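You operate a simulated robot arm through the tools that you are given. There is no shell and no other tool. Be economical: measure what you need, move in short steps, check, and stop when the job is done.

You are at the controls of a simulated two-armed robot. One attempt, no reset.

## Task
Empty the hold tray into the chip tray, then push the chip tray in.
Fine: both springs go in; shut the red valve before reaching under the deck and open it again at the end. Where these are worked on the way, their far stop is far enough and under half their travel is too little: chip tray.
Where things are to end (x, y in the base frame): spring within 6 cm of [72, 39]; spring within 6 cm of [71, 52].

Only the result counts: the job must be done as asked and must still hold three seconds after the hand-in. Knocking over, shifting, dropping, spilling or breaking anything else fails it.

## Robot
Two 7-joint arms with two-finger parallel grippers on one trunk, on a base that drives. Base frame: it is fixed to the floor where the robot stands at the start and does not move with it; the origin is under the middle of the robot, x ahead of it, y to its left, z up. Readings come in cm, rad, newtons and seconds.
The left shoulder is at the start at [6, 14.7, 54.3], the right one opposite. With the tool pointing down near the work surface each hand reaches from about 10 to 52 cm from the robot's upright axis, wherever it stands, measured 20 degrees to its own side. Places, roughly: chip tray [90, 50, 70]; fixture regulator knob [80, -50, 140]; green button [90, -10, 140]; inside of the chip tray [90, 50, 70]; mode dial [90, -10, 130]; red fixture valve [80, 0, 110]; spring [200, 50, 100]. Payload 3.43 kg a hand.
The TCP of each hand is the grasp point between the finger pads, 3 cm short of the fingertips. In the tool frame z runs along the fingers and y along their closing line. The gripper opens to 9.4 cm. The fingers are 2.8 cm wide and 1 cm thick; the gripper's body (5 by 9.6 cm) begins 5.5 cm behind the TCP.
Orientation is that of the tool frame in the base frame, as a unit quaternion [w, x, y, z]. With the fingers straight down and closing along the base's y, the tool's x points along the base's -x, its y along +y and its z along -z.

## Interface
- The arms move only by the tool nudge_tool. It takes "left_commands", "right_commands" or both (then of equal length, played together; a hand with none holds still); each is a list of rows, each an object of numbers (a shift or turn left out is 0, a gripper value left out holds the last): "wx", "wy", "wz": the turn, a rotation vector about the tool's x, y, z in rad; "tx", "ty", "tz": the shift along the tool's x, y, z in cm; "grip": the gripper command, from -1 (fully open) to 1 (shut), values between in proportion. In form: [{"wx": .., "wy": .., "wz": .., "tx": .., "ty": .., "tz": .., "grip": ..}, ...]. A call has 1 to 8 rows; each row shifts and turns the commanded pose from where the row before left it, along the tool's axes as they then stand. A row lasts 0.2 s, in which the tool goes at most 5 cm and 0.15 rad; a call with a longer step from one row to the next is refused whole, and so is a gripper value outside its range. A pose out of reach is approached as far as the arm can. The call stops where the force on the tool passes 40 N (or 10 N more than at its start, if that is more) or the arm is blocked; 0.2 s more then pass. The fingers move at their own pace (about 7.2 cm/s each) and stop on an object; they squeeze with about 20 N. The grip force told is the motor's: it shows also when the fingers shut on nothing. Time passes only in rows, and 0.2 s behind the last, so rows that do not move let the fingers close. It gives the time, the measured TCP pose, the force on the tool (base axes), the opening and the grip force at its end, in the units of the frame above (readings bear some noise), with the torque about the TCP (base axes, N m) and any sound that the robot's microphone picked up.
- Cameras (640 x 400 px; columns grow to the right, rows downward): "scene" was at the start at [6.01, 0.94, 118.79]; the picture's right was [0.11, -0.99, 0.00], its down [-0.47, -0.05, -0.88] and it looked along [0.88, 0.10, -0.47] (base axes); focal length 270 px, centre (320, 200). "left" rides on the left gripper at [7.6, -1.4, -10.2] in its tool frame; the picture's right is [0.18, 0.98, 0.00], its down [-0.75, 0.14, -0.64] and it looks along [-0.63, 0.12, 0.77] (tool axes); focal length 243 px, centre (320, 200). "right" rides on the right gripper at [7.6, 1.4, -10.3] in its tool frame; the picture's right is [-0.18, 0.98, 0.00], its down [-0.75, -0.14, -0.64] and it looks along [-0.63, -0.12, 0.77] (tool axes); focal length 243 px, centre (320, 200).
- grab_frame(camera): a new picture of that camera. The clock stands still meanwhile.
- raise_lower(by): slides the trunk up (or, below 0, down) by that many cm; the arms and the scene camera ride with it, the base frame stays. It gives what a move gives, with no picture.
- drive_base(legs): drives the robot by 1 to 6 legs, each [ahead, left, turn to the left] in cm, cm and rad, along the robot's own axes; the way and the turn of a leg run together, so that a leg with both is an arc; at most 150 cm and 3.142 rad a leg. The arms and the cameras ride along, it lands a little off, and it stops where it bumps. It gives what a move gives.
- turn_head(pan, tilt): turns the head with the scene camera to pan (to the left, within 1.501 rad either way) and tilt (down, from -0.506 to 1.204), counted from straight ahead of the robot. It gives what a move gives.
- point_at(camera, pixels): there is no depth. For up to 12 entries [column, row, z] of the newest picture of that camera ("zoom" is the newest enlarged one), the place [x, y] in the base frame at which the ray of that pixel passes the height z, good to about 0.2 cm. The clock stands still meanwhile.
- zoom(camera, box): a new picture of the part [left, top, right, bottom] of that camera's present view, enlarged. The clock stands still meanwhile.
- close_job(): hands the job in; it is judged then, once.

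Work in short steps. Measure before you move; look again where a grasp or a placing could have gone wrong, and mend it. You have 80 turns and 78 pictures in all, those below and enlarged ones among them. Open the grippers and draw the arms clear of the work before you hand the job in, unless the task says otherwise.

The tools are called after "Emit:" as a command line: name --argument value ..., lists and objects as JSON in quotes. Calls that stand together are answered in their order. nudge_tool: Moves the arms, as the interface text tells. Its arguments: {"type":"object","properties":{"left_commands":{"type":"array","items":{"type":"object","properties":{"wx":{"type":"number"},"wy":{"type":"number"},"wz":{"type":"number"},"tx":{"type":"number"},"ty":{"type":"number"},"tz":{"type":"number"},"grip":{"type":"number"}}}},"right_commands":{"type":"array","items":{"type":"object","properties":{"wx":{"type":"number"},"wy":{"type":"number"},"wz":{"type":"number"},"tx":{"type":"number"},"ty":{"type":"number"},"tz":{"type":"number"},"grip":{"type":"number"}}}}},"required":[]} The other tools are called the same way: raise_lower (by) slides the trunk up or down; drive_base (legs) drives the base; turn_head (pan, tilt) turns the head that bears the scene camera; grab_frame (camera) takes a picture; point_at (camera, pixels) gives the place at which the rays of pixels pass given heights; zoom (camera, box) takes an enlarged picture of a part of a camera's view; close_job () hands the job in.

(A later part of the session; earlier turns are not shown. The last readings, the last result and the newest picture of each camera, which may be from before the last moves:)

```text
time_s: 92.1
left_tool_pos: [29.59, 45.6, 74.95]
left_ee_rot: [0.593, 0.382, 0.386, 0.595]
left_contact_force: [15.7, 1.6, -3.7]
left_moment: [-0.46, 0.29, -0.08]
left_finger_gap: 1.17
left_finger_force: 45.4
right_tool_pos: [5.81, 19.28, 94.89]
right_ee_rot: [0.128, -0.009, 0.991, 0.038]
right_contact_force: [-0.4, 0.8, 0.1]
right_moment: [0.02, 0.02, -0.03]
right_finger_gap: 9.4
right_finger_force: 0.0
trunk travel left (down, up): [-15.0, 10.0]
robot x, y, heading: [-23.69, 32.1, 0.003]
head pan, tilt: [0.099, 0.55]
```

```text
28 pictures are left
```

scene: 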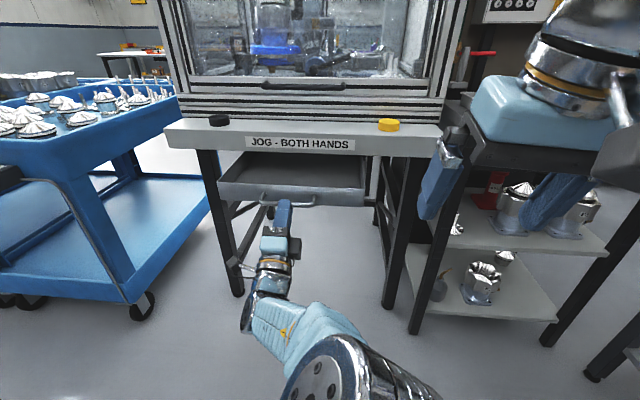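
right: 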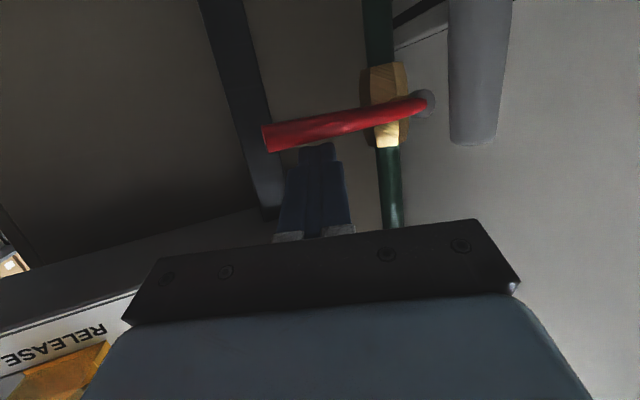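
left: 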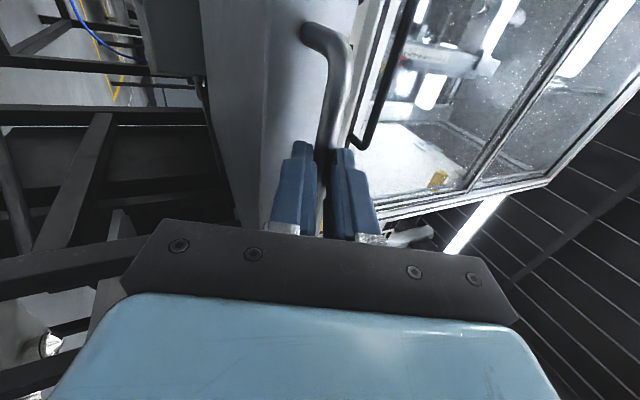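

The tray reached its stop at 30.5 cm out and is open and empty at (290,180). I'll open the fingers, back off the handle, raise the trunk fully and lift the left hand clear.

Emit:
nudge_tool --left_commands '[{"grip": 0.1}, {}, {}]'

Emit:
drive_base --legs '[[-15, 0, 0]]'

Emit:
raise_lower --by 10

Emit:
nudge_tool --left_commands '[{"ty": 2.84, "tz": -0.77}, {"ty": 2.84, "tz": -0.77}, {"ty": 2.84, "tz": -0.77}, {"ty": 2.84, "tz": -0.77}, {"ty": 2.84, "tz": -0.77}, {"ty": 2.84, "tz": -0.77}, {"ty": 2.84, "tz": -0.77}]'

Emit:
grab_frame --camera "scene"

```text
time_s: 92.9
left_tool_pos: [29.56, 45.46, 75.07]
left_ee_rot: [0.594, 0.381, 0.385, 0.595]
left_contact_force: [0.3, -0.5, -0.2]
left_moment: [-0.03, -0.01, 0.03]
left_finger_gap: 4.24
left_finger_force: 0.1
right_tool_pos: [5.74, 19.26, 94.85]
right_ee_rot: [0.129, -0.008, 0.991, 0.038]
right_contact_force: [-0.1, -0.6, -0.3]
right_moment: [-0.01, -0.01, -0.01]
right_finger_gap: 9.41
right_finger_force: 0.1
trunk travel left (down, up): [-15.0, 10.0]
robot x, y, heading: [-23.9, 31.81, -0.001]
head pan, tilt: [0.099, 0.55]
```

```text
time_s: 94.3
left_tool_pos: [14.42, 45.56, 74.99]
left_ee_rot: [0.593, 0.382, 0.385, 0.595]
left_contact_force: [-0.8, 0.0, -0.9]
left_moment: [-0.03, -0.02, 0.0]
left_finger_gap: 4.24
left_finger_force: 0.2
right_tool_pos: [-9.38, 19.21, 94.84]
right_ee_rot: [0.129, -0.009, 0.991, 0.039]
right_contact_force: [-0.2, -0.1, -0.3]
right_moment: [0.0, -0.03, -0.03]
right_finger_gap: 9.4
right_finger_force: 0.0
trunk travel left (down, up): [-15.0, 10.0]
robot x, y, heading: [-38.88, 32.08, -0.001]
head pan, tilt: [0.099, 0.55]
```

```text
time_s: 95.6
left_tool_pos: [14.41, 45.46, 84.85]
left_ee_rot: [0.594, 0.381, 0.385, 0.595]
left_contact_force: [-0.1, 0.4, 0.2]
left_moment: [0.01, 0.01, 0.0]
left_finger_gap: 4.22
left_finger_force: 0.0
right_tool_pos: [-9.48, 19.16, 104.8]
right_ee_rot: [0.13, -0.008, 0.991, 0.038]
right_contact_force: [0.3, 0.0, 0.6]
right_moment: [-0.03, 0.02, -0.01]
right_finger_gap: 9.43
right_finger_force: 0.1
trunk travel left (down, up): [-25.0, 0.0]
robot x, y, heading: [-38.96, 31.93, 0.0]
head pan, tilt: [0.099, 0.55]
```

```text
time_s: 96.8
left_tool_pos: [8.5, 53.58, 91.93]
left_ee_rot: [0.514, 0.363, 0.443, 0.639]
left_contact_force: [-0.3, 0.0, 0.4]
left_moment: [-0.03, 0.0, 0.0]
left_finger_gap: 4.23
left_finger_force: 0.0
right_tool_pos: [-9.51, 19.2, 104.91]
right_ee_rot: [0.128, -0.009, 0.991, 0.038]
right_contact_force: [0.0, -0.6, -0.5]
right_moment: [0.01, 0.02, 0.02]
right_finger_gap: 9.39
right_finger_force: 0.0
trunk travel left (down, up): [-25.0, 0.0]
robot x, y, heading: [-38.71, 32.17, -0.001]
head pan, tilt: [0.099, 0.55]
stopped in row 5 (left hand): the arm was blocked; the commanded pose is now the measured one
```

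```text
27 pictures are left
```

scene: 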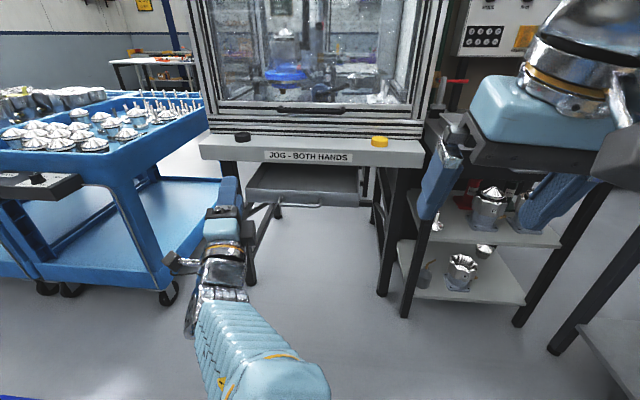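

The left arm is at the edge of its branch here, so I'll fold it back to pointing down, out of the way; the push-in can be done with the right hand. First I rotate the left halfway and lower and square the right hand.

Emit:
nudge_tool --left_commands '[{"wx": 0.099, "wy": 0.0797, "wz": -0.0563}, {"wx": 0.099, "wy": 0.0797, "wz": -0.0563}, {"wx": 0.099, "wy": 0.0797, "wz": -0.0563}, {"wx": 0.099, "wy": 0.0797, "wz": -0.0563}, {"wx": 0.099, "wy": 0.0797, "wz": -0.0563}, {"wx": 0.099, "wy": 0.0797, "wz": -0.0563}, {"wx": 0.099, "wy": 0.0797, "wz": -0.0563}, {"wx": 0.099, "wy": 0.0797, "wz": -0.0563}]' --right_commands '[{"tz": 3}, {"tz": 3}, {"wx": 0.038, "wy": 0.128, "wz": 0.009}, {"wx": 0.038, "wy": 0.128, "wz": 0.009}, {}, {}, {}, {}]'

Emit:
nudge_tool --left_commands '[{"wx": 0.099, "wy": 0.0797, "wz": -0.0563}, {"wx": 0.099, "wy": 0.0797, "wz": -0.0563}, {"wx": 0.099, "wy": 0.0797, "wz": -0.0563}, {"wx": 0.099, "wy": 0.0797, "wz": -0.0563}, {"wx": 0.099, "wy": 0.0797, "wz": -0.0563}, {"wx": 0.099, "wy": 0.0797, "wz": -0.0563}, {"wx": 0.099, "wy": 0.0797, "wz": -0.0563}, {"wx": 0.099, "wy": 0.0797, "wz": -0.0563}]'

```text
time_s: 97.5
left_tool_pos: [9.21, 60.35, 89.14]
left_ee_rot: [0.407, 0.29, 0.649, 0.574]
left_contact_force: [-0.8, 0.2, 0.3]
left_moment: [-0.04, 0.02, -0.03]
left_finger_gap: 4.22
left_finger_force: 0.2
right_tool_pos: [-7.94, 19.69, 99.01]
right_ee_rot: [0.089, -0.006, 0.996, 0.026]
right_contact_force: [-0.3, 0.7, 0.5]
right_moment: [0.01, -0.02, 0.0]
right_finger_gap: 9.4
right_finger_force: 0.0
trunk travel left (down, up): [-25.0, 0.0]
robot x, y, heading: [-38.52, 32.49, -0.001]
head pan, tilt: [0.099, 0.55]
stopped in row 3 (left hand): the arm was blocked; the commanded pose is now the measured one
```

```text
time_s: 99.3
left_tool_pos: [9.22, 60.35, 89.07]
left_ee_rot: [0.162, 0.087, 0.952, 0.243]
left_contact_force: [0.9, 0.4, -0.1]
left_moment: [0.03, 0.0, -0.01]
left_finger_gap: 4.24
left_finger_force: 0.0
right_tool_pos: [-7.85, 19.69, 98.96]
right_ee_rot: [0.088, -0.005, 0.996, 0.025]
right_contact_force: [0.3, -0.3, 0.3]
right_moment: [0.0, 0.02, -0.01]
right_finger_gap: 9.39
right_finger_force: 0.0
trunk travel left (down, up): [-25.0, 0.0]
robot x, y, heading: [-38.61, 31.88, -0.004]
head pan, tilt: [0.099, 0.55]
```

The left flipped back to its normal branch and rotates fine. I'll finish both orientations and tuck the left hand in at rel (30,15,98).

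Emit:
nudge_tool --left_commands '[{"wx": 0.099, "wy": 0.066, "wz": -0.035}, {"wx": 0.099, "wy": 0.066, "wz": -0.035}, {"wx": 0.099, "wy": 0.066, "wz": -0.035}, {"wx": 0.099, "wy": 0.066, "wz": -0.035}, {"wx": 0.099, "wy": 0.066, "wz": -0.035}]' --right_commands '[{"tz": 2}, {"wx": 0.025, "wy": 0.088}, {"wx": 0.025, "wy": 0.088}, {"tx": -2}, {"tx": -2}]'

Emit:
nudge_tool --left_commands '[{"tx": 3.2, "ty": -2, "tz": -1.5}, {"tx": 3.2, "ty": -2, "tz": -1.5}, {"tx": 3.2, "ty": -2, "tz": -1.5}, {"tx": 3.2, "ty": -2, "tz": -1.5}, {"tx": 3.2, "ty": -2, "tz": -1.5}, {"tx": 3.2, "ty": -2, "tz": -1.5}]'

Emit:
drive_base --legs '[[0, -44, 0], [50, 0, 0]]'

Emit:
turn_head --pan -0.3 --tilt 0.6

Emit:
grab_frame --camera "scene"

```text
time_s: 100.5
left_tool_pos: [9.18, 60.28, 89.11]
left_ee_rot: [0.0, 0.001, 1.0, 0.0]
left_contact_force: [-1.0, 0.1, 1.2]
left_moment: [0.01, -0.06, 0.01]
left_finger_gap: 4.23
left_finger_force: 0.1
right_tool_pos: [-3.59, 19.82, 96.98]
right_ee_rot: [0.0, -0.006, 1.0, -0.001]
right_contact_force: [-0.8, -0.9, 0.1]
right_moment: [0.02, 0.04, -0.01]
right_finger_gap: 9.39
right_finger_force: 0.1
trunk travel left (down, up): [-25.0, 0.0]
robot x, y, heading: [-38.93, 32.43, 0.001]
head pan, tilt: [0.099, 0.55]
```

```text
time_s: 101.9
left_tool_pos: [-10.21, 48.38, 98.17]
left_ee_rot: [0.0, 0.001, 1.0, 0.001]
left_contact_force: [0.3, 0.6, 0.0]
left_moment: [0.02, 0.05, -0.01]
left_finger_gap: 4.25
left_finger_force: 0.1
right_tool_pos: [-3.54, 19.9, 96.94]
right_ee_rot: [0.001, -0.007, 1.0, 0.0]
right_contact_force: [0.1, 0.4, 0.6]
right_moment: [0.02, 0.02, 0.02]
right_finger_gap: 9.41
right_finger_force: 0.1
trunk travel left (down, up): [-25.0, 0.0]
robot x, y, heading: [-38.85, 31.92, -0.004]
head pan, tilt: [0.099, 0.55]
```

```text
time_s: 107.1
left_tool_pos: [39.29, 4.86, 98.14]
left_ee_rot: [0.0, -0.003, 1.0, 0.0]
left_contact_force: [0.1, -0.1, 0.3]
left_moment: [0.04, 0.0, 0.01]
left_finger_gap: 4.21
left_finger_force: 0.1
right_tool_pos: [46.0, -23.71, 97.07]
right_ee_rot: [0.001, -0.008, 1.0, 0.0]
right_contact_force: [-0.1, 0.2, 0.8]
right_moment: [0.01, 0.04, 0.0]
right_finger_gap: 9.4
right_finger_force: 0.1
trunk travel left (down, up): [-25.0, 0.0]
robot x, y, heading: [10.09, -11.38, 0.007]
head pan, tilt: [0.099, 0.55]
```

```text
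time_s: 108.0
left_tool_pos: [39.33, 4.88, 98.18]
left_ee_rot: [0.001, -0.003, 1.0, -0.001]
left_contact_force: [0.4, 0.0, 0.1]
left_moment: [0.02, 0.05, 0.03]
left_finger_gap: 4.23
left_finger_force: 0.1
right_tool_pos: [46.09, -23.58, 97.02]
right_ee_rot: [0.0, -0.009, 1.0, 0.0]
right_contact_force: [0.3, -0.3, 0.4]
right_moment: [0.03, -0.02, 0.03]
right_finger_gap: 9.42
right_finger_force: 0.1
trunk travel left (down, up): [-25.0, 0.0]
robot x, y, heading: [10.37, -11.32, 0.009]
head pan, tilt: [-0.3, 0.6]
```

```text
26 pictures are left
```

scene: 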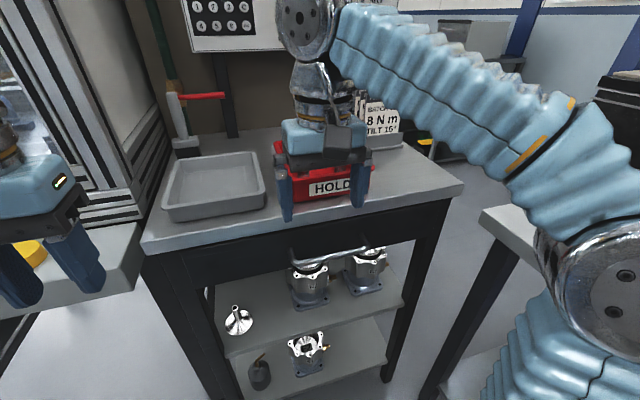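

All good. The right hand is just in front of the HOLD tray, so I'll look through its camera to locate the springs.

Emit:
grab_frame --camera "right"

```text
25 pictures are left
```

right: 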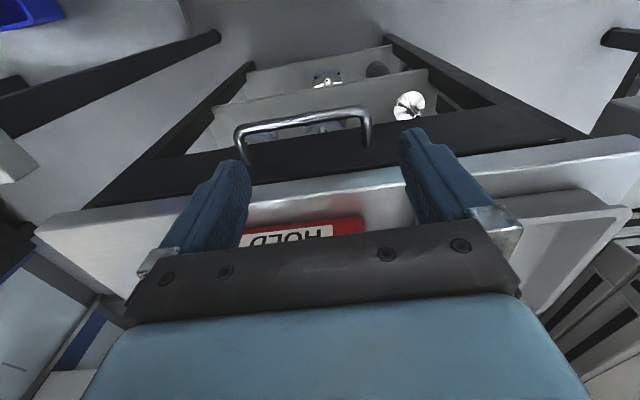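

The springs are hidden behind the hand. I'll shift the hand 14 cm left, over the grey tray at the same height, and take a clean scene view of the springs.

Emit:
nudge_tool --right_commands '[{"ty": 4.7}, {"ty": 4.7}, {"ty": 4.7}]'

Emit:
zoom --camera "scene" --box '[260, 100, 400, 215]'

```text
time_s: 108.8
left_tool_pos: [39.4, 4.88, 98.12]
left_ee_rot: [-0.001, -0.001, 1.0, 0.001]
left_contact_force: [0.3, -1.0, -0.2]
left_moment: [-0.02, -0.03, -0.01]
left_finger_gap: 4.21
left_finger_force: 0.0
right_tool_pos: [45.88, -9.41, 97.18]
right_ee_rot: [0.001, -0.009, 1.0, 0.001]
right_contact_force: [-0.2, -0.6, 0.0]
right_moment: [0.02, 0.0, 0.0]
right_finger_gap: 9.4
right_finger_force: 0.0
trunk travel left (down, up): [-25.0, 0.0]
robot x, y, heading: [10.57, -11.33, 0.005]
head pan, tilt: [-0.3, 0.6]
```

```text
3.48 times, centred on (330, 158) of scene
```

zoom: 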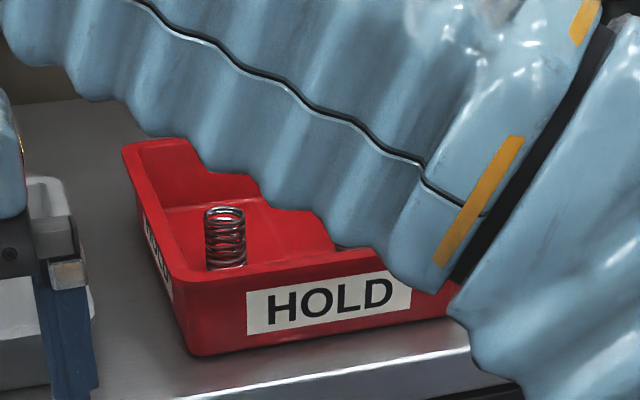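

One spring is clear, with its top at (224,212) and base at (226,266). I'll measure it along with the tray's corners.

Emit:
point_at --camera "zoom" --pixels '[[226, 266, 91], [226, 266, 92], [224, 213, 94], [224, 213, 95], [224, 213, 96], [190, 352, 90], [455, 318, 90], [180, 275, 95], [180, 275, 96], [205, 240, 93], [245, 240, 93]]'

```text
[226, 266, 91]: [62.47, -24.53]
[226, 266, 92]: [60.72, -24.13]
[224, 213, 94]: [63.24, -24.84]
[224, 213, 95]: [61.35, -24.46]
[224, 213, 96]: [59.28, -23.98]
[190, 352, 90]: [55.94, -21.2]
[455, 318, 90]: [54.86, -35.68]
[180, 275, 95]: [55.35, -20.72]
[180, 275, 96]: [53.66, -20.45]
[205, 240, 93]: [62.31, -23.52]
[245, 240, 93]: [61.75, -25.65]
```

Spring 1 stands at (62,-24.7), z 91–95, close to the tray's left wall, so I'll use a narrow 3.7 cm opening. I drive 8 cm closer and move above it.

Emit:
drive_base --legs '[[8, 0, 0]]'

Emit:
nudge_tool --right_commands '[{"tx": -1, "ty": -3.9, "tz": -1, "grip": 0.2}, {"tx": -2, "ty": -3.9, "tz": -1}, {"tx": -2.5, "ty": -3.9}, {"tx": -2.5, "ty": -3.6}]'

Emit:
grab_frame --camera "right"

```text
time_s: 109.8
left_tool_pos: [47.33, 5.01, 98.09]
left_ee_rot: [-0.001, -0.003, 1.0, 0.0]
left_contact_force: [-1.0, 0.2, -0.2]
left_moment: [0.01, -0.02, 0.0]
left_finger_gap: 4.24
left_finger_force: 0.1
right_tool_pos: [53.92, -9.3, 97.11]
right_ee_rot: [0.001, -0.01, 1.0, 0.0]
right_contact_force: [0.5, -0.5, -0.6]
right_moment: [-0.01, 0.0, -0.03]
right_finger_gap: 9.41
right_finger_force: 0.2
trunk travel left (down, up): [-25.0, 0.0]
robot x, y, heading: [18.38, -11.45, 0.004]
head pan, tilt: [-0.3, 0.6]
```

```text
time_s: 110.8
left_tool_pos: [47.36, 4.82, 98.13]
left_ee_rot: [0.0, -0.002, 1.0, 0.0]
left_contact_force: [0.2, -0.5, 0.6]
left_moment: [0.03, 0.03, 0.02]
left_finger_gap: 4.21
left_finger_force: 0.0
right_tool_pos: [60.82, -22.66, 98.93]
right_ee_rot: [0.002, -0.011, 1.0, 0.002]
right_contact_force: [0.2, 0.1, -1.1]
right_moment: [0.01, 0.0, -0.01]
right_finger_gap: 3.74
right_finger_force: 0.1
right hand out of reach, approached as far as the arm can: row 4
trunk travel left (down, up): [-25.0, 0.0]
robot x, y, heading: [18.92, -11.54, 0.005]
head pan, tilt: [-0.3, 0.6]
```

```text
23 pictures are left
```

right: 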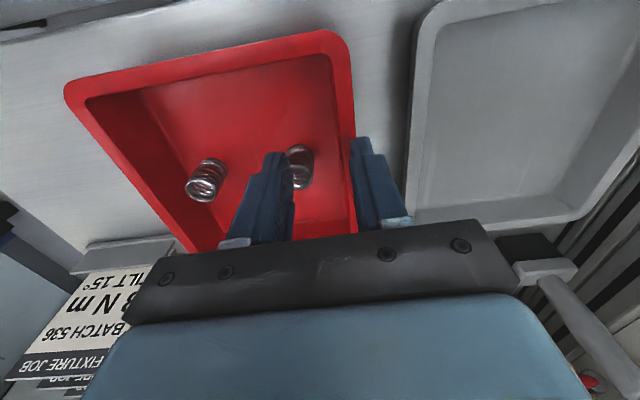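

Both springs show clearly: spring 1 at (300,167) and spring 2 at (207,180). Measuring both.

Emit:
point_at --camera "right" --pixels '[[300, 167, 93], [207, 180, 93], [300, 178, 95], [300, 155, 91], [203, 189, 95], [211, 168, 91], [340, 100, 95.5], [345, 170, 95.5], [328, 150, 91]]'

```text
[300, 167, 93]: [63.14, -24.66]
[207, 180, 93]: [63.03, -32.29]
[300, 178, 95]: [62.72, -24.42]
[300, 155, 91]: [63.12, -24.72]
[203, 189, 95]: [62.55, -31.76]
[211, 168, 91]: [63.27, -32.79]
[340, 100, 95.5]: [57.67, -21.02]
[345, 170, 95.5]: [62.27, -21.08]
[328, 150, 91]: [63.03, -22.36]
```

Springs are at (63,-24.6) and (63,-32.3). I'll line up over spring 1 at the current height first.

Emit:
nudge_tool --right_commands '[{"tx": -1.1, "ty": -2.1}, {"tx": -1.1}, {}]'

```text
time_s: 111.6
left_tool_pos: [47.37, 4.95, 98.14]
left_ee_rot: [0.001, -0.002, 1.0, 0.0]
left_contact_force: [0.1, -0.4, 0.6]
left_moment: [-0.02, 0.01, 0.0]
left_finger_gap: 4.22
left_finger_force: 0.1
right_tool_pos: [61.34, -23.81, 98.79]
right_ee_rot: [0.003, -0.009, 1.0, 0.0]
right_contact_force: [-0.4, -0.3, 0.5]
right_moment: [0.0, 0.0, 0.0]
right_finger_gap: 3.77
right_finger_force: 0.0
right hand out of reach, approached as far as the arm can: row 1, 2
trunk travel left (down, up): [-25.0, 0.0]
robot x, y, heading: [18.68, -11.55, 0.006]
head pan, tilt: [-0.3, 0.6]
```

The arm is at its reach limit at this height. A small base shift will line it up.

Emit:
drive_base --legs '[[3.5, -1.0, 0]]'

Emit:
nudge_tool --right_commands '[{}, {}]'

```text
time_s: 112.5
left_tool_pos: [50.86, 4.02, 98.23]
left_ee_rot: [0.0, -0.001, 1.0, 0.0]
left_contact_force: [0.8, 0.7, 0.0]
left_moment: [-0.04, -0.02, 0.04]
left_finger_gap: 4.23
left_finger_force: 0.0
right_tool_pos: [64.89, -24.75, 98.91]
right_ee_rot: [0.003, -0.009, 1.0, 0.0]
right_contact_force: [0.2, -0.4, 0.1]
right_moment: [0.01, -0.01, 0.0]
right_finger_gap: 3.76
right_finger_force: 0.1
trunk travel left (down, up): [-25.0, 0.0]
robot x, y, heading: [22.36, -12.61, 0.007]
head pan, tilt: [-0.3, 0.6]
```

```text
time_s: 113.1
left_tool_pos: [50.88, 3.98, 98.14]
left_ee_rot: [0.0, -0.001, 1.0, 0.0]
left_contact_force: [0.1, -0.7, -0.2]
left_moment: [-0.02, -0.02, 0.0]
left_finger_gap: 4.25
left_finger_force: 0.0
right_tool_pos: [64.92, -24.75, 98.9]
right_ee_rot: [0.002, -0.009, 1.0, 0.0]
right_contact_force: [1.2, 0.5, -0.2]
right_moment: [0.0, 0.0, 0.0]
right_finger_gap: 3.78
right_finger_force: 0.1
trunk travel left (down, up): [-25.0, 0.0]
robot x, y, heading: [21.89, -12.71, 0.003]
head pan, tilt: [-0.3, 0.6]
```

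Emit:
nudge_tool --right_commands '[{"tx": 1.9, "tz": 0.5}, {}]'

Emit:
grab_frame --camera "right"

```text
time_s: 113.7
left_tool_pos: [50.9, 4.06, 98.21]
left_ee_rot: [0.0, -0.001, 1.0, 0.001]
left_contact_force: [0.8, -1.1, -0.3]
left_moment: [-0.01, 0.03, 0.01]
left_finger_gap: 4.21
left_finger_force: 0.0
right_tool_pos: [62.96, -24.9, 98.3]
right_ee_rot: [0.002, -0.008, 1.0, -0.001]
right_contact_force: [-0.3, 0.4, -0.1]
right_moment: [-0.01, 0.03, 0.0]
right_finger_gap: 3.77
right_finger_force: 0.1
trunk travel left (down, up): [-25.0, 0.0]
robot x, y, heading: [22.52, -12.33, 0.009]
head pan, tilt: [-0.3, 0.6]
```

```text
22 pictures are left
```

right: 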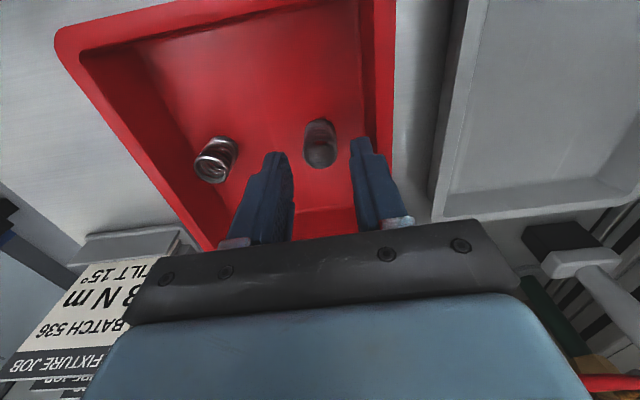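

Spring 1, at (320,143), is centred between the fingers. I'll descend 4 cm and close.

Emit:
nudge_tool --right_commands '[{"tz": 2}, {"tz": 2}, {"grip": 1}, {}, {}]'

Emit:
grab_frame --camera "right"

```text
time_s: 114.9
left_tool_pos: [50.81, 4.0, 98.07]
left_ee_rot: [0.0, -0.002, 1.0, 0.0]
left_contact_force: [0.1, 0.0, -0.1]
left_moment: [-0.02, -0.01, -0.04]
left_finger_gap: 4.25
left_finger_force: 0.1
right_tool_pos: [63.07, -24.68, 94.28]
right_ee_rot: [0.002, -0.008, 1.0, 0.0]
right_contact_force: [-0.2, 1.3, 1.2]
right_moment: [0.04, -0.03, -0.01]
right_finger_gap: 2.41
right_finger_force: 20.6
trunk travel left (down, up): [-25.0, 0.0]
robot x, y, heading: [21.98, -12.55, 0.002]
head pan, tilt: [-0.3, 0.6]
```

```text
21 pictures are left
```

right: 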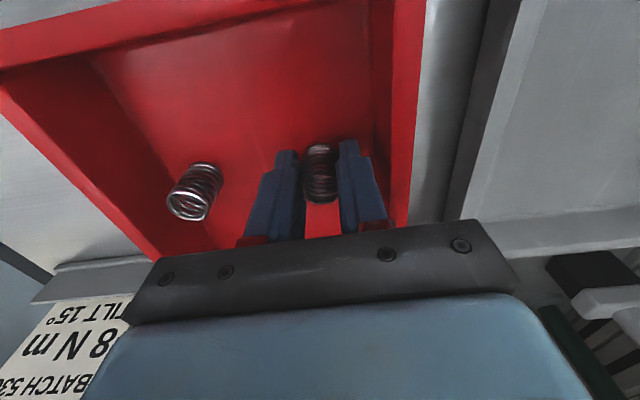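

Spring 1 is held at a 2.4 cm gap. I'll lift it, back off, drive left to the open chip tray, pre-position and look.

Emit:
nudge_tool --right_commands '[{"tz": -2}, {"tz": -2}, {"ty": 3}, {"ty": 3}]'

Emit:
drive_base --legs '[[-28, 0, 0], [0, 57.5, 0]]'

Emit:
nudge_tool --right_commands '[{"tx": -3.2, "tz": 2}, {"tx": -3.2, "tz": 2}, {"tz": 3}, {"tz": 3}]'

Emit:
turn_head --pan 0.0 --tilt 0.75

Emit:
grab_frame --camera "scene"

Emit:
grab_frame --camera "right"

```text
time_s: 115.9
left_tool_pos: [50.75, 4.02, 98.21]
left_ee_rot: [-0.001, -0.002, 1.0, 0.001]
left_contact_force: [-0.1, -0.2, 0.0]
left_moment: [0.01, 0.02, -0.02]
left_finger_gap: 4.21
left_finger_force: 0.0
right_tool_pos: [62.8, -18.96, 98.48]
right_ee_rot: [0.002, -0.008, 1.0, 0.0]
right_contact_force: [0.4, -0.5, -0.7]
right_moment: [0.02, 0.0, -0.02]
right_finger_gap: 0.01
right_finger_force: 19.7
trunk travel left (down, up): [-25.0, 0.0]
robot x, y, heading: [22.08, -12.52, 0.005]
head pan, tilt: [-0.3, 0.6]
```

```text
time_s: 120.7
left_tool_pos: [22.33, 61.01, 98.16]
left_ee_rot: [0.001, -0.004, 1.0, 0.001]
left_contact_force: [-0.3, 0.0, 0.5]
left_moment: [-0.02, -0.01, 0.0]
left_finger_gap: 4.22
left_finger_force: 0.1
right_tool_pos: [34.35, 38.3, 98.3]
right_ee_rot: [0.002, -0.01, 1.0, 0.001]
right_contact_force: [0.3, 0.4, -0.2]
right_moment: [0.03, -0.01, -0.02]
right_finger_gap: 0.0
right_finger_force: 19.5
trunk travel left (down, up): [-25.0, 0.0]
robot x, y, heading: [-6.63, 44.78, 0.008]
head pan, tilt: [-0.3, 0.6]
```

```text
time_s: 121.7
left_tool_pos: [22.37, 60.99, 98.14]
left_ee_rot: [-0.001, -0.003, 1.0, 0.001]
left_contact_force: [0.3, -0.7, -0.4]
left_moment: [0.05, -0.01, 0.01]
left_finger_gap: 4.24
left_finger_force: 0.0
right_tool_pos: [40.87, 38.35, 88.36]
right_ee_rot: [0.003, -0.011, 1.0, 0.001]
right_contact_force: [0.2, 0.2, 1.0]
right_moment: [-0.01, 0.01, 0.0]
right_finger_gap: 0.0
right_finger_force: 20.4
trunk travel left (down, up): [-25.0, 0.0]
robot x, y, heading: [-6.82, 44.77, 0.008]
head pan, tilt: [-0.3, 0.6]
```

```text
time_s: 122.5
left_tool_pos: [22.45, 61.0, 98.1]
left_ee_rot: [-0.001, -0.003, 1.0, 0.0]
left_contact_force: [0.3, 0.4, 0.2]
left_moment: [-0.02, 0.0, -0.01]
left_finger_gap: 4.22
left_finger_force: 0.0
right_tool_pos: [40.9, 38.34, 88.38]
right_ee_rot: [0.003, -0.01, 1.0, 0.001]
right_contact_force: [0.1, -0.4, 0.1]
right_moment: [0.01, 0.0, 0.01]
right_finger_gap: 0.01
right_finger_force: 19.9
trunk travel left (down, up): [-25.0, 0.0]
robot x, y, heading: [-6.53, 44.95, 0.009]
head pan, tilt: [0.0, 0.75]
```

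```text
20 pictures are left
```

scene: 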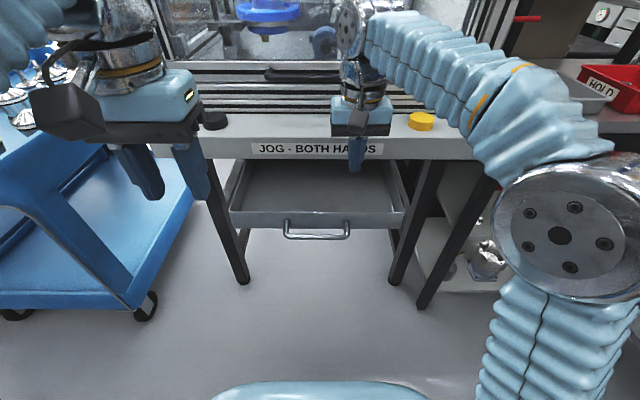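

```text
19 pictures are left
```

right: 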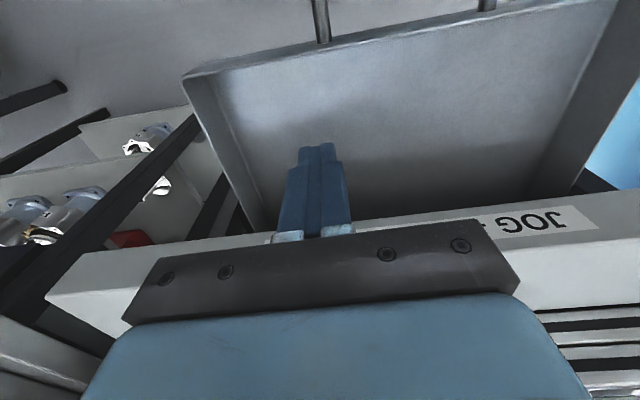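

The fingers are empty: the spring must have caught the tray rim (z 95.5) as I moved sideways too low. I'll look at the HOLD tray from here, then return with the hand pitched up so it travels higher.

Emit:
turn_head --pan -0.75 --tilt 0.45

Emit:
grab_frame --camera "scene"

Emit:
nudge_tool --right_commands '[{"tz": -5, "grip": 0.1}, {"tz": -5, "tx": 1.5}, {"wy": -0.15, "tx": 1.5}, {"wy": -0.15, "tx": 1.5}, {"wy": -0.15}, {"wy": -0.15}, {"tx": -2.8, "tz": -4}]'

Emit:
drive_base --legs '[[0, -57, -0.008], [24, 0, 0]]'

Emit:
grab_frame --camera "right"

```text
time_s: 123.6
left_tool_pos: [22.31, 61.09, 98.15]
left_ee_rot: [0.0, -0.004, 1.0, 0.0]
left_contact_force: [-0.3, 0.2, 0.8]
left_moment: [0.01, -0.01, 0.0]
left_finger_gap: 4.21
left_finger_force: 0.0
right_tool_pos: [40.84, 38.36, 88.4]
right_ee_rot: [0.003, -0.009, 1.0, 0.0]
right_contact_force: [0.1, -0.6, 0.2]
right_moment: [0.0, -0.04, 0.02]
right_finger_gap: 0.0
right_finger_force: 19.6
trunk travel left (down, up): [-25.0, 0.0]
robot x, y, heading: [-5.84, 44.65, 0.004]
head pan, tilt: [-0.75, 0.45]
```

```text
18 pictures are left
```

scene: 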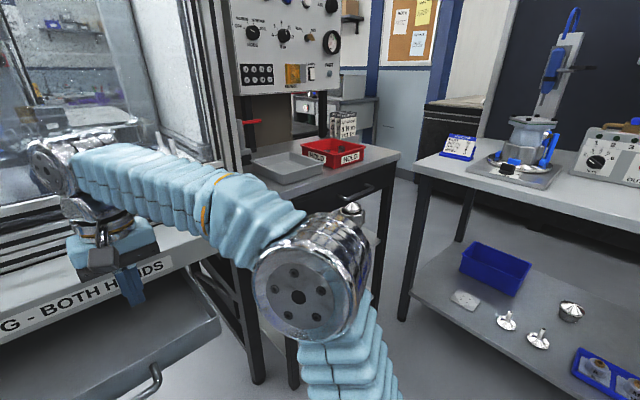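

```text
refused: row 2 steps farther than a row can; nothing moved
```

```text
time_s: 127.7
left_tool_pos: [33.08, 4.27, 98.21]
left_ee_rot: [0.001, 0.0, 1.0, 0.0]
left_contact_force: [-0.2, 0.5, 0.0]
left_moment: [0.0, -0.02, 0.01]
left_finger_gap: 4.23
left_finger_force: 0.0
right_tool_pos: [50.52, -18.64, 88.45]
right_ee_rot: [-0.011, -0.009, 1.0, -0.003]
right_contact_force: [-8.9, -2.9, 5.1]
right_moment: [-0.06, 0.0, -0.1]
right_finger_gap: 0.0
right_finger_force: 19.9
trunk travel left (down, up): [-25.0, 0.0]
robot x, y, heading: [4.26, -11.64, 0.003]
head pan, tilt: [-0.75, 0.45]
stopped in leg 2: the force on the tool passed its limit at 131 N (the readings are from after the stop); the commanded pose is now the measured one
```

```text
17 pictures are left
```

right: 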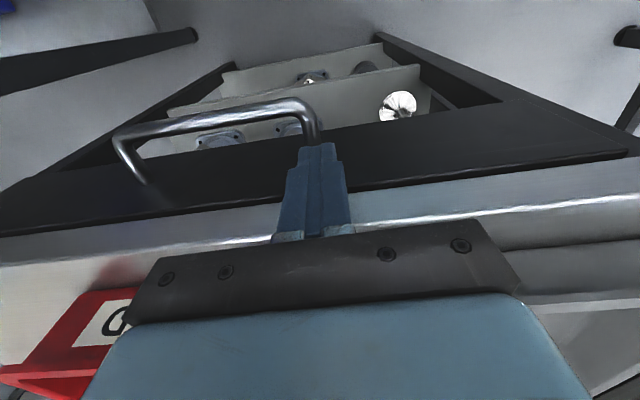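

The nudge was refused for an oversized row, so the low hand met the bench edge; it's stopped and the force is small now. I'll back 6 cm, lift and pitch the hand in legal steps, then go over the tray and look.

Emit:
drive_base --legs '[[-6, 0, 0]]'

Emit:
nudge_tool --right_commands '[{"tz": -4.8, "grip": 0.1}, {"tz": -4.8}, {"ty": -3.5, "tx": 2}, {"ty": -3, "tx": 2}, {"wy": -0.14}, {"wy": -0.14}, {"wy": -0.14}, {"wy": -0.14}]'

Emit:
nudge_tool --right_commands '[{"tx": -2.1, "tz": -3.4}, {"tx": -1.5, "tz": -2.5}]'

Emit:
drive_base --legs '[[18, 0, 0]]'

Emit:
grab_frame --camera "right"

```text
time_s: 128.7
left_tool_pos: [27.03, 4.25, 98.13]
left_ee_rot: [0.001, 0.0, 1.0, 0.0]
left_contact_force: [-0.2, 1.0, 0.0]
left_moment: [-0.02, 0.01, 0.01]
left_finger_gap: 4.22
left_finger_force: 0.1
right_tool_pos: [44.56, -18.55, 88.41]
right_ee_rot: [-0.013, -0.009, 1.0, -0.002]
right_contact_force: [0.4, -1.3, -0.3]
right_moment: [-0.01, 0.01, -0.02]
right_finger_gap: 0.02
right_finger_force: 20.1
trunk travel left (down, up): [-25.0, 0.0]
robot x, y, heading: [-1.95, -11.99, 0.003]
head pan, tilt: [-0.75, 0.45]
```

```text
time_s: 130.5
left_tool_pos: [27.13, 4.24, 98.09]
left_ee_rot: [0.0, 0.0, 1.0, 0.0]
left_contact_force: [0.4, -0.7, -0.3]
left_moment: [0.04, 0.02, 0.02]
left_finger_gap: 4.22
left_finger_force: 0.1
right_tool_pos: [40.97, -25.19, 95.67]
right_ee_rot: [0.265, -0.008, 0.964, 0.0]
right_contact_force: [0.6, -0.5, -0.4]
right_moment: [0.03, -0.03, -0.02]
right_finger_gap: 4.22
right_finger_force: 0.0
right hand out of reach, approached as far as the arm can: row 2
trunk travel left (down, up): [-25.0, 0.0]
robot x, y, heading: [-1.56, -12.2, 0.001]
head pan, tilt: [-0.75, 0.45]
```

```text
time_s: 131.1
left_tool_pos: [27.08, 4.31, 97.97]
left_ee_rot: [-0.001, 0.0, 1.0, -0.001]
left_contact_force: [-0.3, 0.5, 0.5]
left_moment: [0.05, -0.01, 0.01]
left_finger_gap: 4.25
left_finger_force: 0.1
right_tool_pos: [40.89, -25.08, 102.65]
right_ee_rot: [0.265, -0.009, 0.964, 0.001]
right_contact_force: [0.3, -0.3, 0.3]
right_moment: [0.01, 0.0, -0.02]
right_finger_gap: 4.25
right_finger_force: 0.0
trunk travel left (down, up): [-25.0, 0.0]
robot x, y, heading: [-1.98, -11.82, -0.0]
head pan, tilt: [-0.75, 0.45]
```

```text
time_s: 132.6
left_tool_pos: [44.93, 4.21, 98.03]
left_ee_rot: [0.0, 0.002, 1.0, 0.0]
left_contact_force: [-0.8, -0.3, -0.3]
left_moment: [0.01, 0.01, 0.0]
left_finger_gap: 4.2
left_finger_force: 0.1
right_tool_pos: [58.73, -25.05, 102.65]
right_ee_rot: [0.265, -0.009, 0.964, 0.0]
right_contact_force: [0.5, -0.4, 0.4]
right_moment: [-0.02, 0.0, -0.01]
right_finger_gap: 4.23
right_finger_force: 0.0
trunk travel left (down, up): [-25.0, 0.0]
robot x, y, heading: [16.16, -11.67, -0.001]
head pan, tilt: [-0.75, 0.45]
```

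```text
16 pictures are left
```

right: 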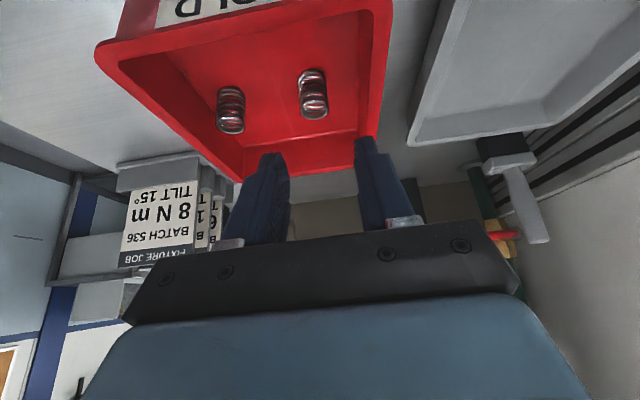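

Both springs are still standing in the tray, at (313,95) and (231,110). I'll measure them and at the same time bring the hand back to vertical just above, inside the tray's outline.

Emit:
point_at --camera "right" --pixels '[[311, 75, 91], [314, 113, 94], [313, 95, 92.5], [231, 110, 92.5], [232, 92, 91], [230, 128, 94]]'

Emit:
nudge_tool --right_commands '[{"tx": 2, "tz": 3.3}, {"wy": 0.14}, {"wy": 0.14}, {"wy": 0.14}, {"wy": 0.14}, {}]'

Emit:
drive_base --legs '[[4.2, 0, 0]]'

```text
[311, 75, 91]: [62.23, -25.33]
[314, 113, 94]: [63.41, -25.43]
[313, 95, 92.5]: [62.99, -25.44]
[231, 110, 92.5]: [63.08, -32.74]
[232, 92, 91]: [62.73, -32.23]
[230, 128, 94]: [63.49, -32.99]
```

```text
time_s: 134.0
left_tool_pos: [44.89, 4.23, 98.0]
left_ee_rot: [-0.001, 0.001, 1.0, -0.001]
left_contact_force: [0.0, 0.0, 0.1]
left_moment: [-0.02, 0.03, 0.05]
left_finger_gap: 4.24
left_finger_force: 0.0
right_tool_pos: [58.47, -24.66, 98.26]
right_ee_rot: [0.005, -0.011, 1.0, -0.008]
right_contact_force: [0.6, 0.2, 0.4]
right_moment: [-0.02, -0.02, 0.01]
right_finger_gap: 4.24
right_finger_force: 0.0
right hand out of reach, approached as far as the arm can: row 5
trunk travel left (down, up): [-25.0, 0.0]
robot x, y, heading: [16.16, -12.25, -0.006]
head pan, tilt: [-0.75, 0.45]
```

```text
time_s: 134.8
left_tool_pos: [49.08, 4.27, 98.13]
left_ee_rot: [0.0, 0.0, 1.0, 0.0]
left_contact_force: [-0.8, 0.0, -0.2]
left_moment: [0.02, -0.02, 0.02]
left_finger_gap: 4.23
left_finger_force: 0.1
right_tool_pos: [62.58, -24.71, 98.27]
right_ee_rot: [0.006, -0.011, 1.0, -0.007]
right_contact_force: [-0.8, -0.2, 0.6]
right_moment: [0.01, 0.01, -0.05]
right_finger_gap: 4.22
right_finger_force: 0.1
trunk travel left (down, up): [-25.0, 0.0]
robot x, y, heading: [20.28, -11.67, 0.001]
head pan, tilt: [-0.75, 0.45]
```

Spring 1 is now at (63,-25.4). I'll align, go slightly deeper this time (TCP ≈93.7), close with a longer wait, lift slowly, pitch up and read the gap.

Emit:
nudge_tool --right_commands '[{"tx": -0.1, "ty": -0.5}, {"tz": 2.5}, {"tz": 2.5}, {"grip": 1}, {}, {}, {}, {}]'

Emit:
nudge_tool --right_commands '[{"tz": -0.6}, {"tz": -0.8}, {"tz": -1}, {"tz": -1}, {"tz": -1}]'

Emit:
nudge_tool --right_commands '[{"wy": -0.1}, {"wy": -0.1}, {"wy": -0.1}, {"wy": -0.13}, {"wy": -0.13}, {"tx": -1.06, "tz": -1.7}, {"tx": -1.06, "tz": -1.7}, {"tx": -1.06, "tz": -1.7}]'

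Emit:
grab_frame --camera "right"

```text
time_s: 136.7
left_tool_pos: [49.22, 4.41, 98.13]
left_ee_rot: [0.0, 0.0, 1.0, -0.001]
left_contact_force: [-0.7, -0.6, -0.3]
left_moment: [0.02, 0.04, -0.01]
left_finger_gap: 4.27
left_finger_force: 0.0
right_tool_pos: [62.82, -25.18, 93.42]
right_ee_rot: [0.007, -0.011, 1.0, -0.008]
right_contact_force: [1.8, 8.1, 21.1]
right_moment: [0.6, 0.13, -0.06]
right_finger_gap: 2.58
right_finger_force: 20.1
trunk travel left (down, up): [-25.0, 0.0]
robot x, y, heading: [20.3, -12.25, 0.007]
head pan, tilt: [-0.75, 0.45]
```

```text
time_s: 137.8
left_tool_pos: [49.22, 4.19, 98.09]
left_ee_rot: [0.0, 0.002, 1.0, 0.0]
left_contact_force: [0.8, -0.6, -0.2]
left_moment: [0.0, 0.0, -0.02]
left_finger_gap: 4.24
left_finger_force: 0.0
right_tool_pos: [62.69, -25.16, 97.62]
right_ee_rot: [0.007, -0.011, 1.0, -0.008]
right_contact_force: [0.1, -0.1, -0.8]
right_moment: [0.02, 0.0, 0.03]
right_finger_gap: 2.59
right_finger_force: 19.3
trunk travel left (down, up): [-25.0, 0.0]
robot x, y, heading: [20.52, -12.24, -0.001]
head pan, tilt: [-0.75, 0.45]
```

```text
time_s: 139.7
left_tool_pos: [49.06, 4.25, 98.13]
left_ee_rot: [-0.001, 0.002, 1.0, 0.0]
left_contact_force: [0.2, 0.0, -0.2]
left_moment: [-0.01, 0.0, 0.02]
left_finger_gap: 4.23
left_finger_force: 0.0
right_tool_pos: [62.64, -25.23, 103.61]
right_ee_rot: [0.282, -0.013, 0.959, -0.004]
right_contact_force: [-0.3, 1.0, 0.1]
right_moment: [0.0, -0.07, -0.01]
right_finger_gap: 2.53
right_finger_force: 20.7
trunk travel left (down, up): [-25.0, 0.0]
robot x, y, heading: [20.33, -12.01, 0.001]
head pan, tilt: [-0.75, 0.45]
```

```text
15 pictures are left
```

right: 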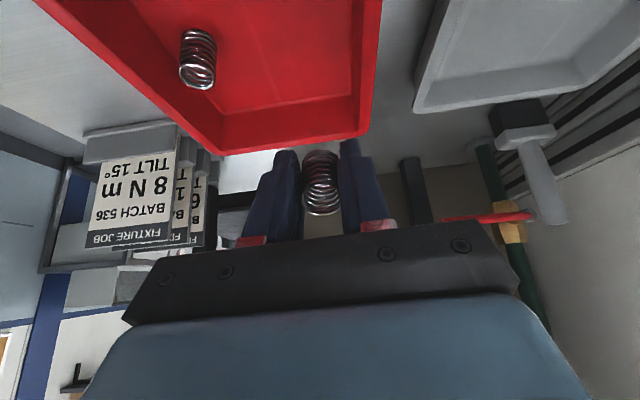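

Spring 1 is firmly held at a 2.5 cm gap. Now I carry it to the chip tray, set it at about (41.5,39) in the pulled-out tray, check, and return over spring 2.

Emit:
drive_base --legs '[[-24, 0, 0], [0, 64.2, 0]]'

Emit:
nudge_tool --right_commands '[{"tx": 2.1, "tz": 3.3}, {"wy": 0.14}, {"wy": 0.14}, {"wy": 0.14}, {"wy": 0.14}, {"tx": -2.9}]'

Emit:
nudge_tool --right_commands '[{"tz": 4.6}, {"tz": 4.6}, {"tz": 4.6}, {"tz": 4.6}, {"tz": 3.4}, {"grip": 0.1}, {}, {}]'

Emit:
nudge_tool --right_commands '[{"tz": -2}, {"tz": -4.5}, {"tz": -4.5}, {"tz": -4.5}, {"tz": -4.5}, {"tx": 2.9}, {"ty": -3.7}, {"ty": -3.7}]'

Emit:
grab_frame --camera "right"

Emit:
nudge_tool --right_commands '[{"wy": -0.14}, {"wy": -0.14}, {"wy": -0.14}, {"wy": -0.14}, {"tx": -2.1, "tz": -3.4}, {"tx": -1.5, "tz": -2.5}]'

Emit:
drive_base --legs '[[0, -64.2, 0], [24, 0, 0]]'

Emit:
grab_frame --camera "right"

```text
time_s: 144.6
left_tool_pos: [25.18, 68.25, 98.18]
left_ee_rot: [0.0, -0.002, 1.0, -0.001]
left_contact_force: [0.3, -0.3, 0.0]
left_moment: [-0.01, 0.02, 0.02]
left_finger_gap: 4.22
left_finger_force: 0.1
right_tool_pos: [38.68, 38.89, 103.62]
right_ee_rot: [0.283, -0.016, 0.959, -0.003]
right_contact_force: [-0.2, 0.1, -1.3]
right_moment: [0.01, 0.0, -0.02]
right_finger_gap: 2.52
right_finger_force: 20.5
trunk travel left (down, up): [-25.0, 0.0]
robot x, y, heading: [-3.81, 51.93, 0.002]
head pan, tilt: [-0.75, 0.45]
```

```text
time_s: 146.0
left_tool_pos: [25.12, 68.28, 98.09]
left_ee_rot: [0.001, -0.002, 1.0, 0.0]
left_contact_force: [0.0, 0.9, 0.6]
left_moment: [-0.02, 0.02, 0.04]
left_finger_gap: 4.25
left_finger_force: 0.2
right_tool_pos: [38.61, 39.06, 98.22]
right_ee_rot: [0.002, -0.019, 1.0, -0.013]
right_contact_force: [0.7, 0.7, -0.3]
right_moment: [-0.01, 0.0, 0.01]
right_finger_gap: 2.54
right_finger_force: 19.7
right hand out of reach, approached as far as the arm can: row 5, 6
trunk travel left (down, up): [-25.0, 0.0]
robot x, y, heading: [-4.09, 51.75, 0.004]
head pan, tilt: [-0.75, 0.45]
```

```text
time_s: 147.3
left_tool_pos: [25.08, 68.26, 98.16]
left_ee_rot: [0.0, -0.003, 1.0, 0.0]
left_contact_force: [0.7, -0.1, -0.5]
left_moment: [0.02, 0.0, 0.0]
left_finger_gap: 4.22
left_finger_force: 0.0
right_tool_pos: [39.29, 38.43, 77.02]
right_ee_rot: [0.012, -0.011, 1.0, -0.007]
right_contact_force: [2.0, -9.7, 19.9]
right_moment: [0.24, 0.23, 0.09]
right_finger_gap: 3.73
right_finger_force: 0.2
trunk travel left (down, up): [-25.0, 0.0]
robot x, y, heading: [-3.94, 51.66, 0.003]
head pan, tilt: [-0.75, 0.45]
stopped in row 6 (right hand): the force on the tool passed its limit at 45 N (the readings are from after the stop); the commanded pose is now the measured one
```

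```text
time_s: 149.1
left_tool_pos: [25.21, 68.21, 98.03]
left_ee_rot: [0.0, -0.002, 1.0, 0.0]
left_contact_force: [0.4, 0.4, -0.1]
left_moment: [-0.03, 0.01, 0.0]
left_finger_gap: 4.2
left_finger_force: 0.1
right_tool_pos: [36.09, 31.33, 96.94]
right_ee_rot: [0.011, -0.013, 1.0, -0.008]
right_contact_force: [0.4, 0.4, 0.5]
right_moment: [0.02, 0.01, -0.06]
right_finger_gap: 4.21
right_finger_force: 0.0
trunk travel left (down, up): [-25.0, 0.0]
robot x, y, heading: [-3.32, 51.91, 0.002]
head pan, tilt: [-0.75, 0.45]
```

```text
14 pictures are left
```

right: 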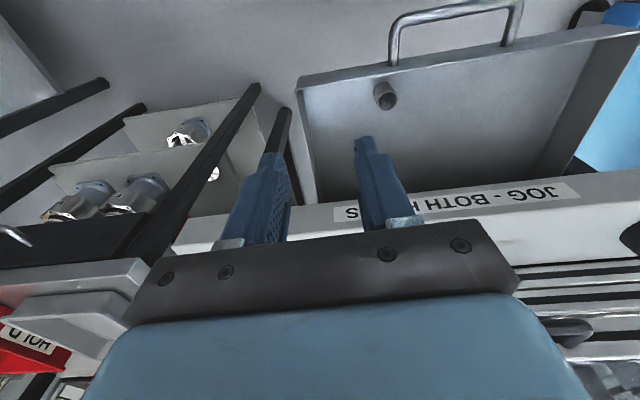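

```text
time_s: 150.5
left_tool_pos: [25.11, 68.34, 98.16]
left_ee_rot: [0.0, -0.001, 1.0, -0.001]
left_contact_force: [0.4, 0.4, -0.4]
left_moment: [-0.02, 0.06, -0.02]
left_finger_gap: 4.23
left_finger_force: 0.1
right_tool_pos: [35.98, 31.5, 103.82]
right_ee_rot: [0.287, -0.014, 0.958, -0.004]
right_contact_force: [0.2, 0.4, -0.3]
right_moment: [0.01, 0.0, -0.01]
right_finger_gap: 4.21
right_finger_force: 0.0
trunk travel left (down, up): [-25.0, 0.0]
robot x, y, heading: [-3.55, 51.87, 0.005]
head pan, tilt: [-0.75, 0.45]
```

```text
time_s: 155.5
left_tool_pos: [49.35, 3.46, 98.15]
left_ee_rot: [0.0, -0.001, 1.0, 0.0]
left_contact_force: [-0.1, -0.4, -0.1]
left_moment: [0.02, -0.01, -0.03]
left_finger_gap: 4.26
left_finger_force: 0.0
right_tool_pos: [60.18, -33.28, 103.76]
right_ee_rot: [0.287, -0.015, 0.958, -0.003]
right_contact_force: [0.9, 0.3, 0.2]
right_moment: [0.01, -0.01, 0.02]
right_finger_gap: 4.23
right_finger_force: 0.0
trunk travel left (down, up): [-25.0, 0.0]
robot x, y, heading: [20.9, -12.73, 0.008]
head pan, tilt: [-0.75, 0.45]
```

```text
13 pictures are left
```

right: 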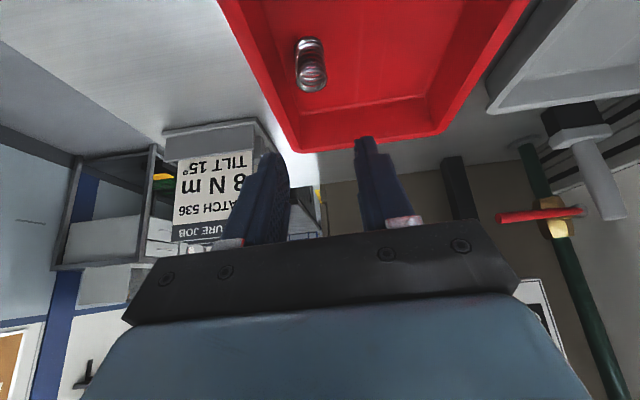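

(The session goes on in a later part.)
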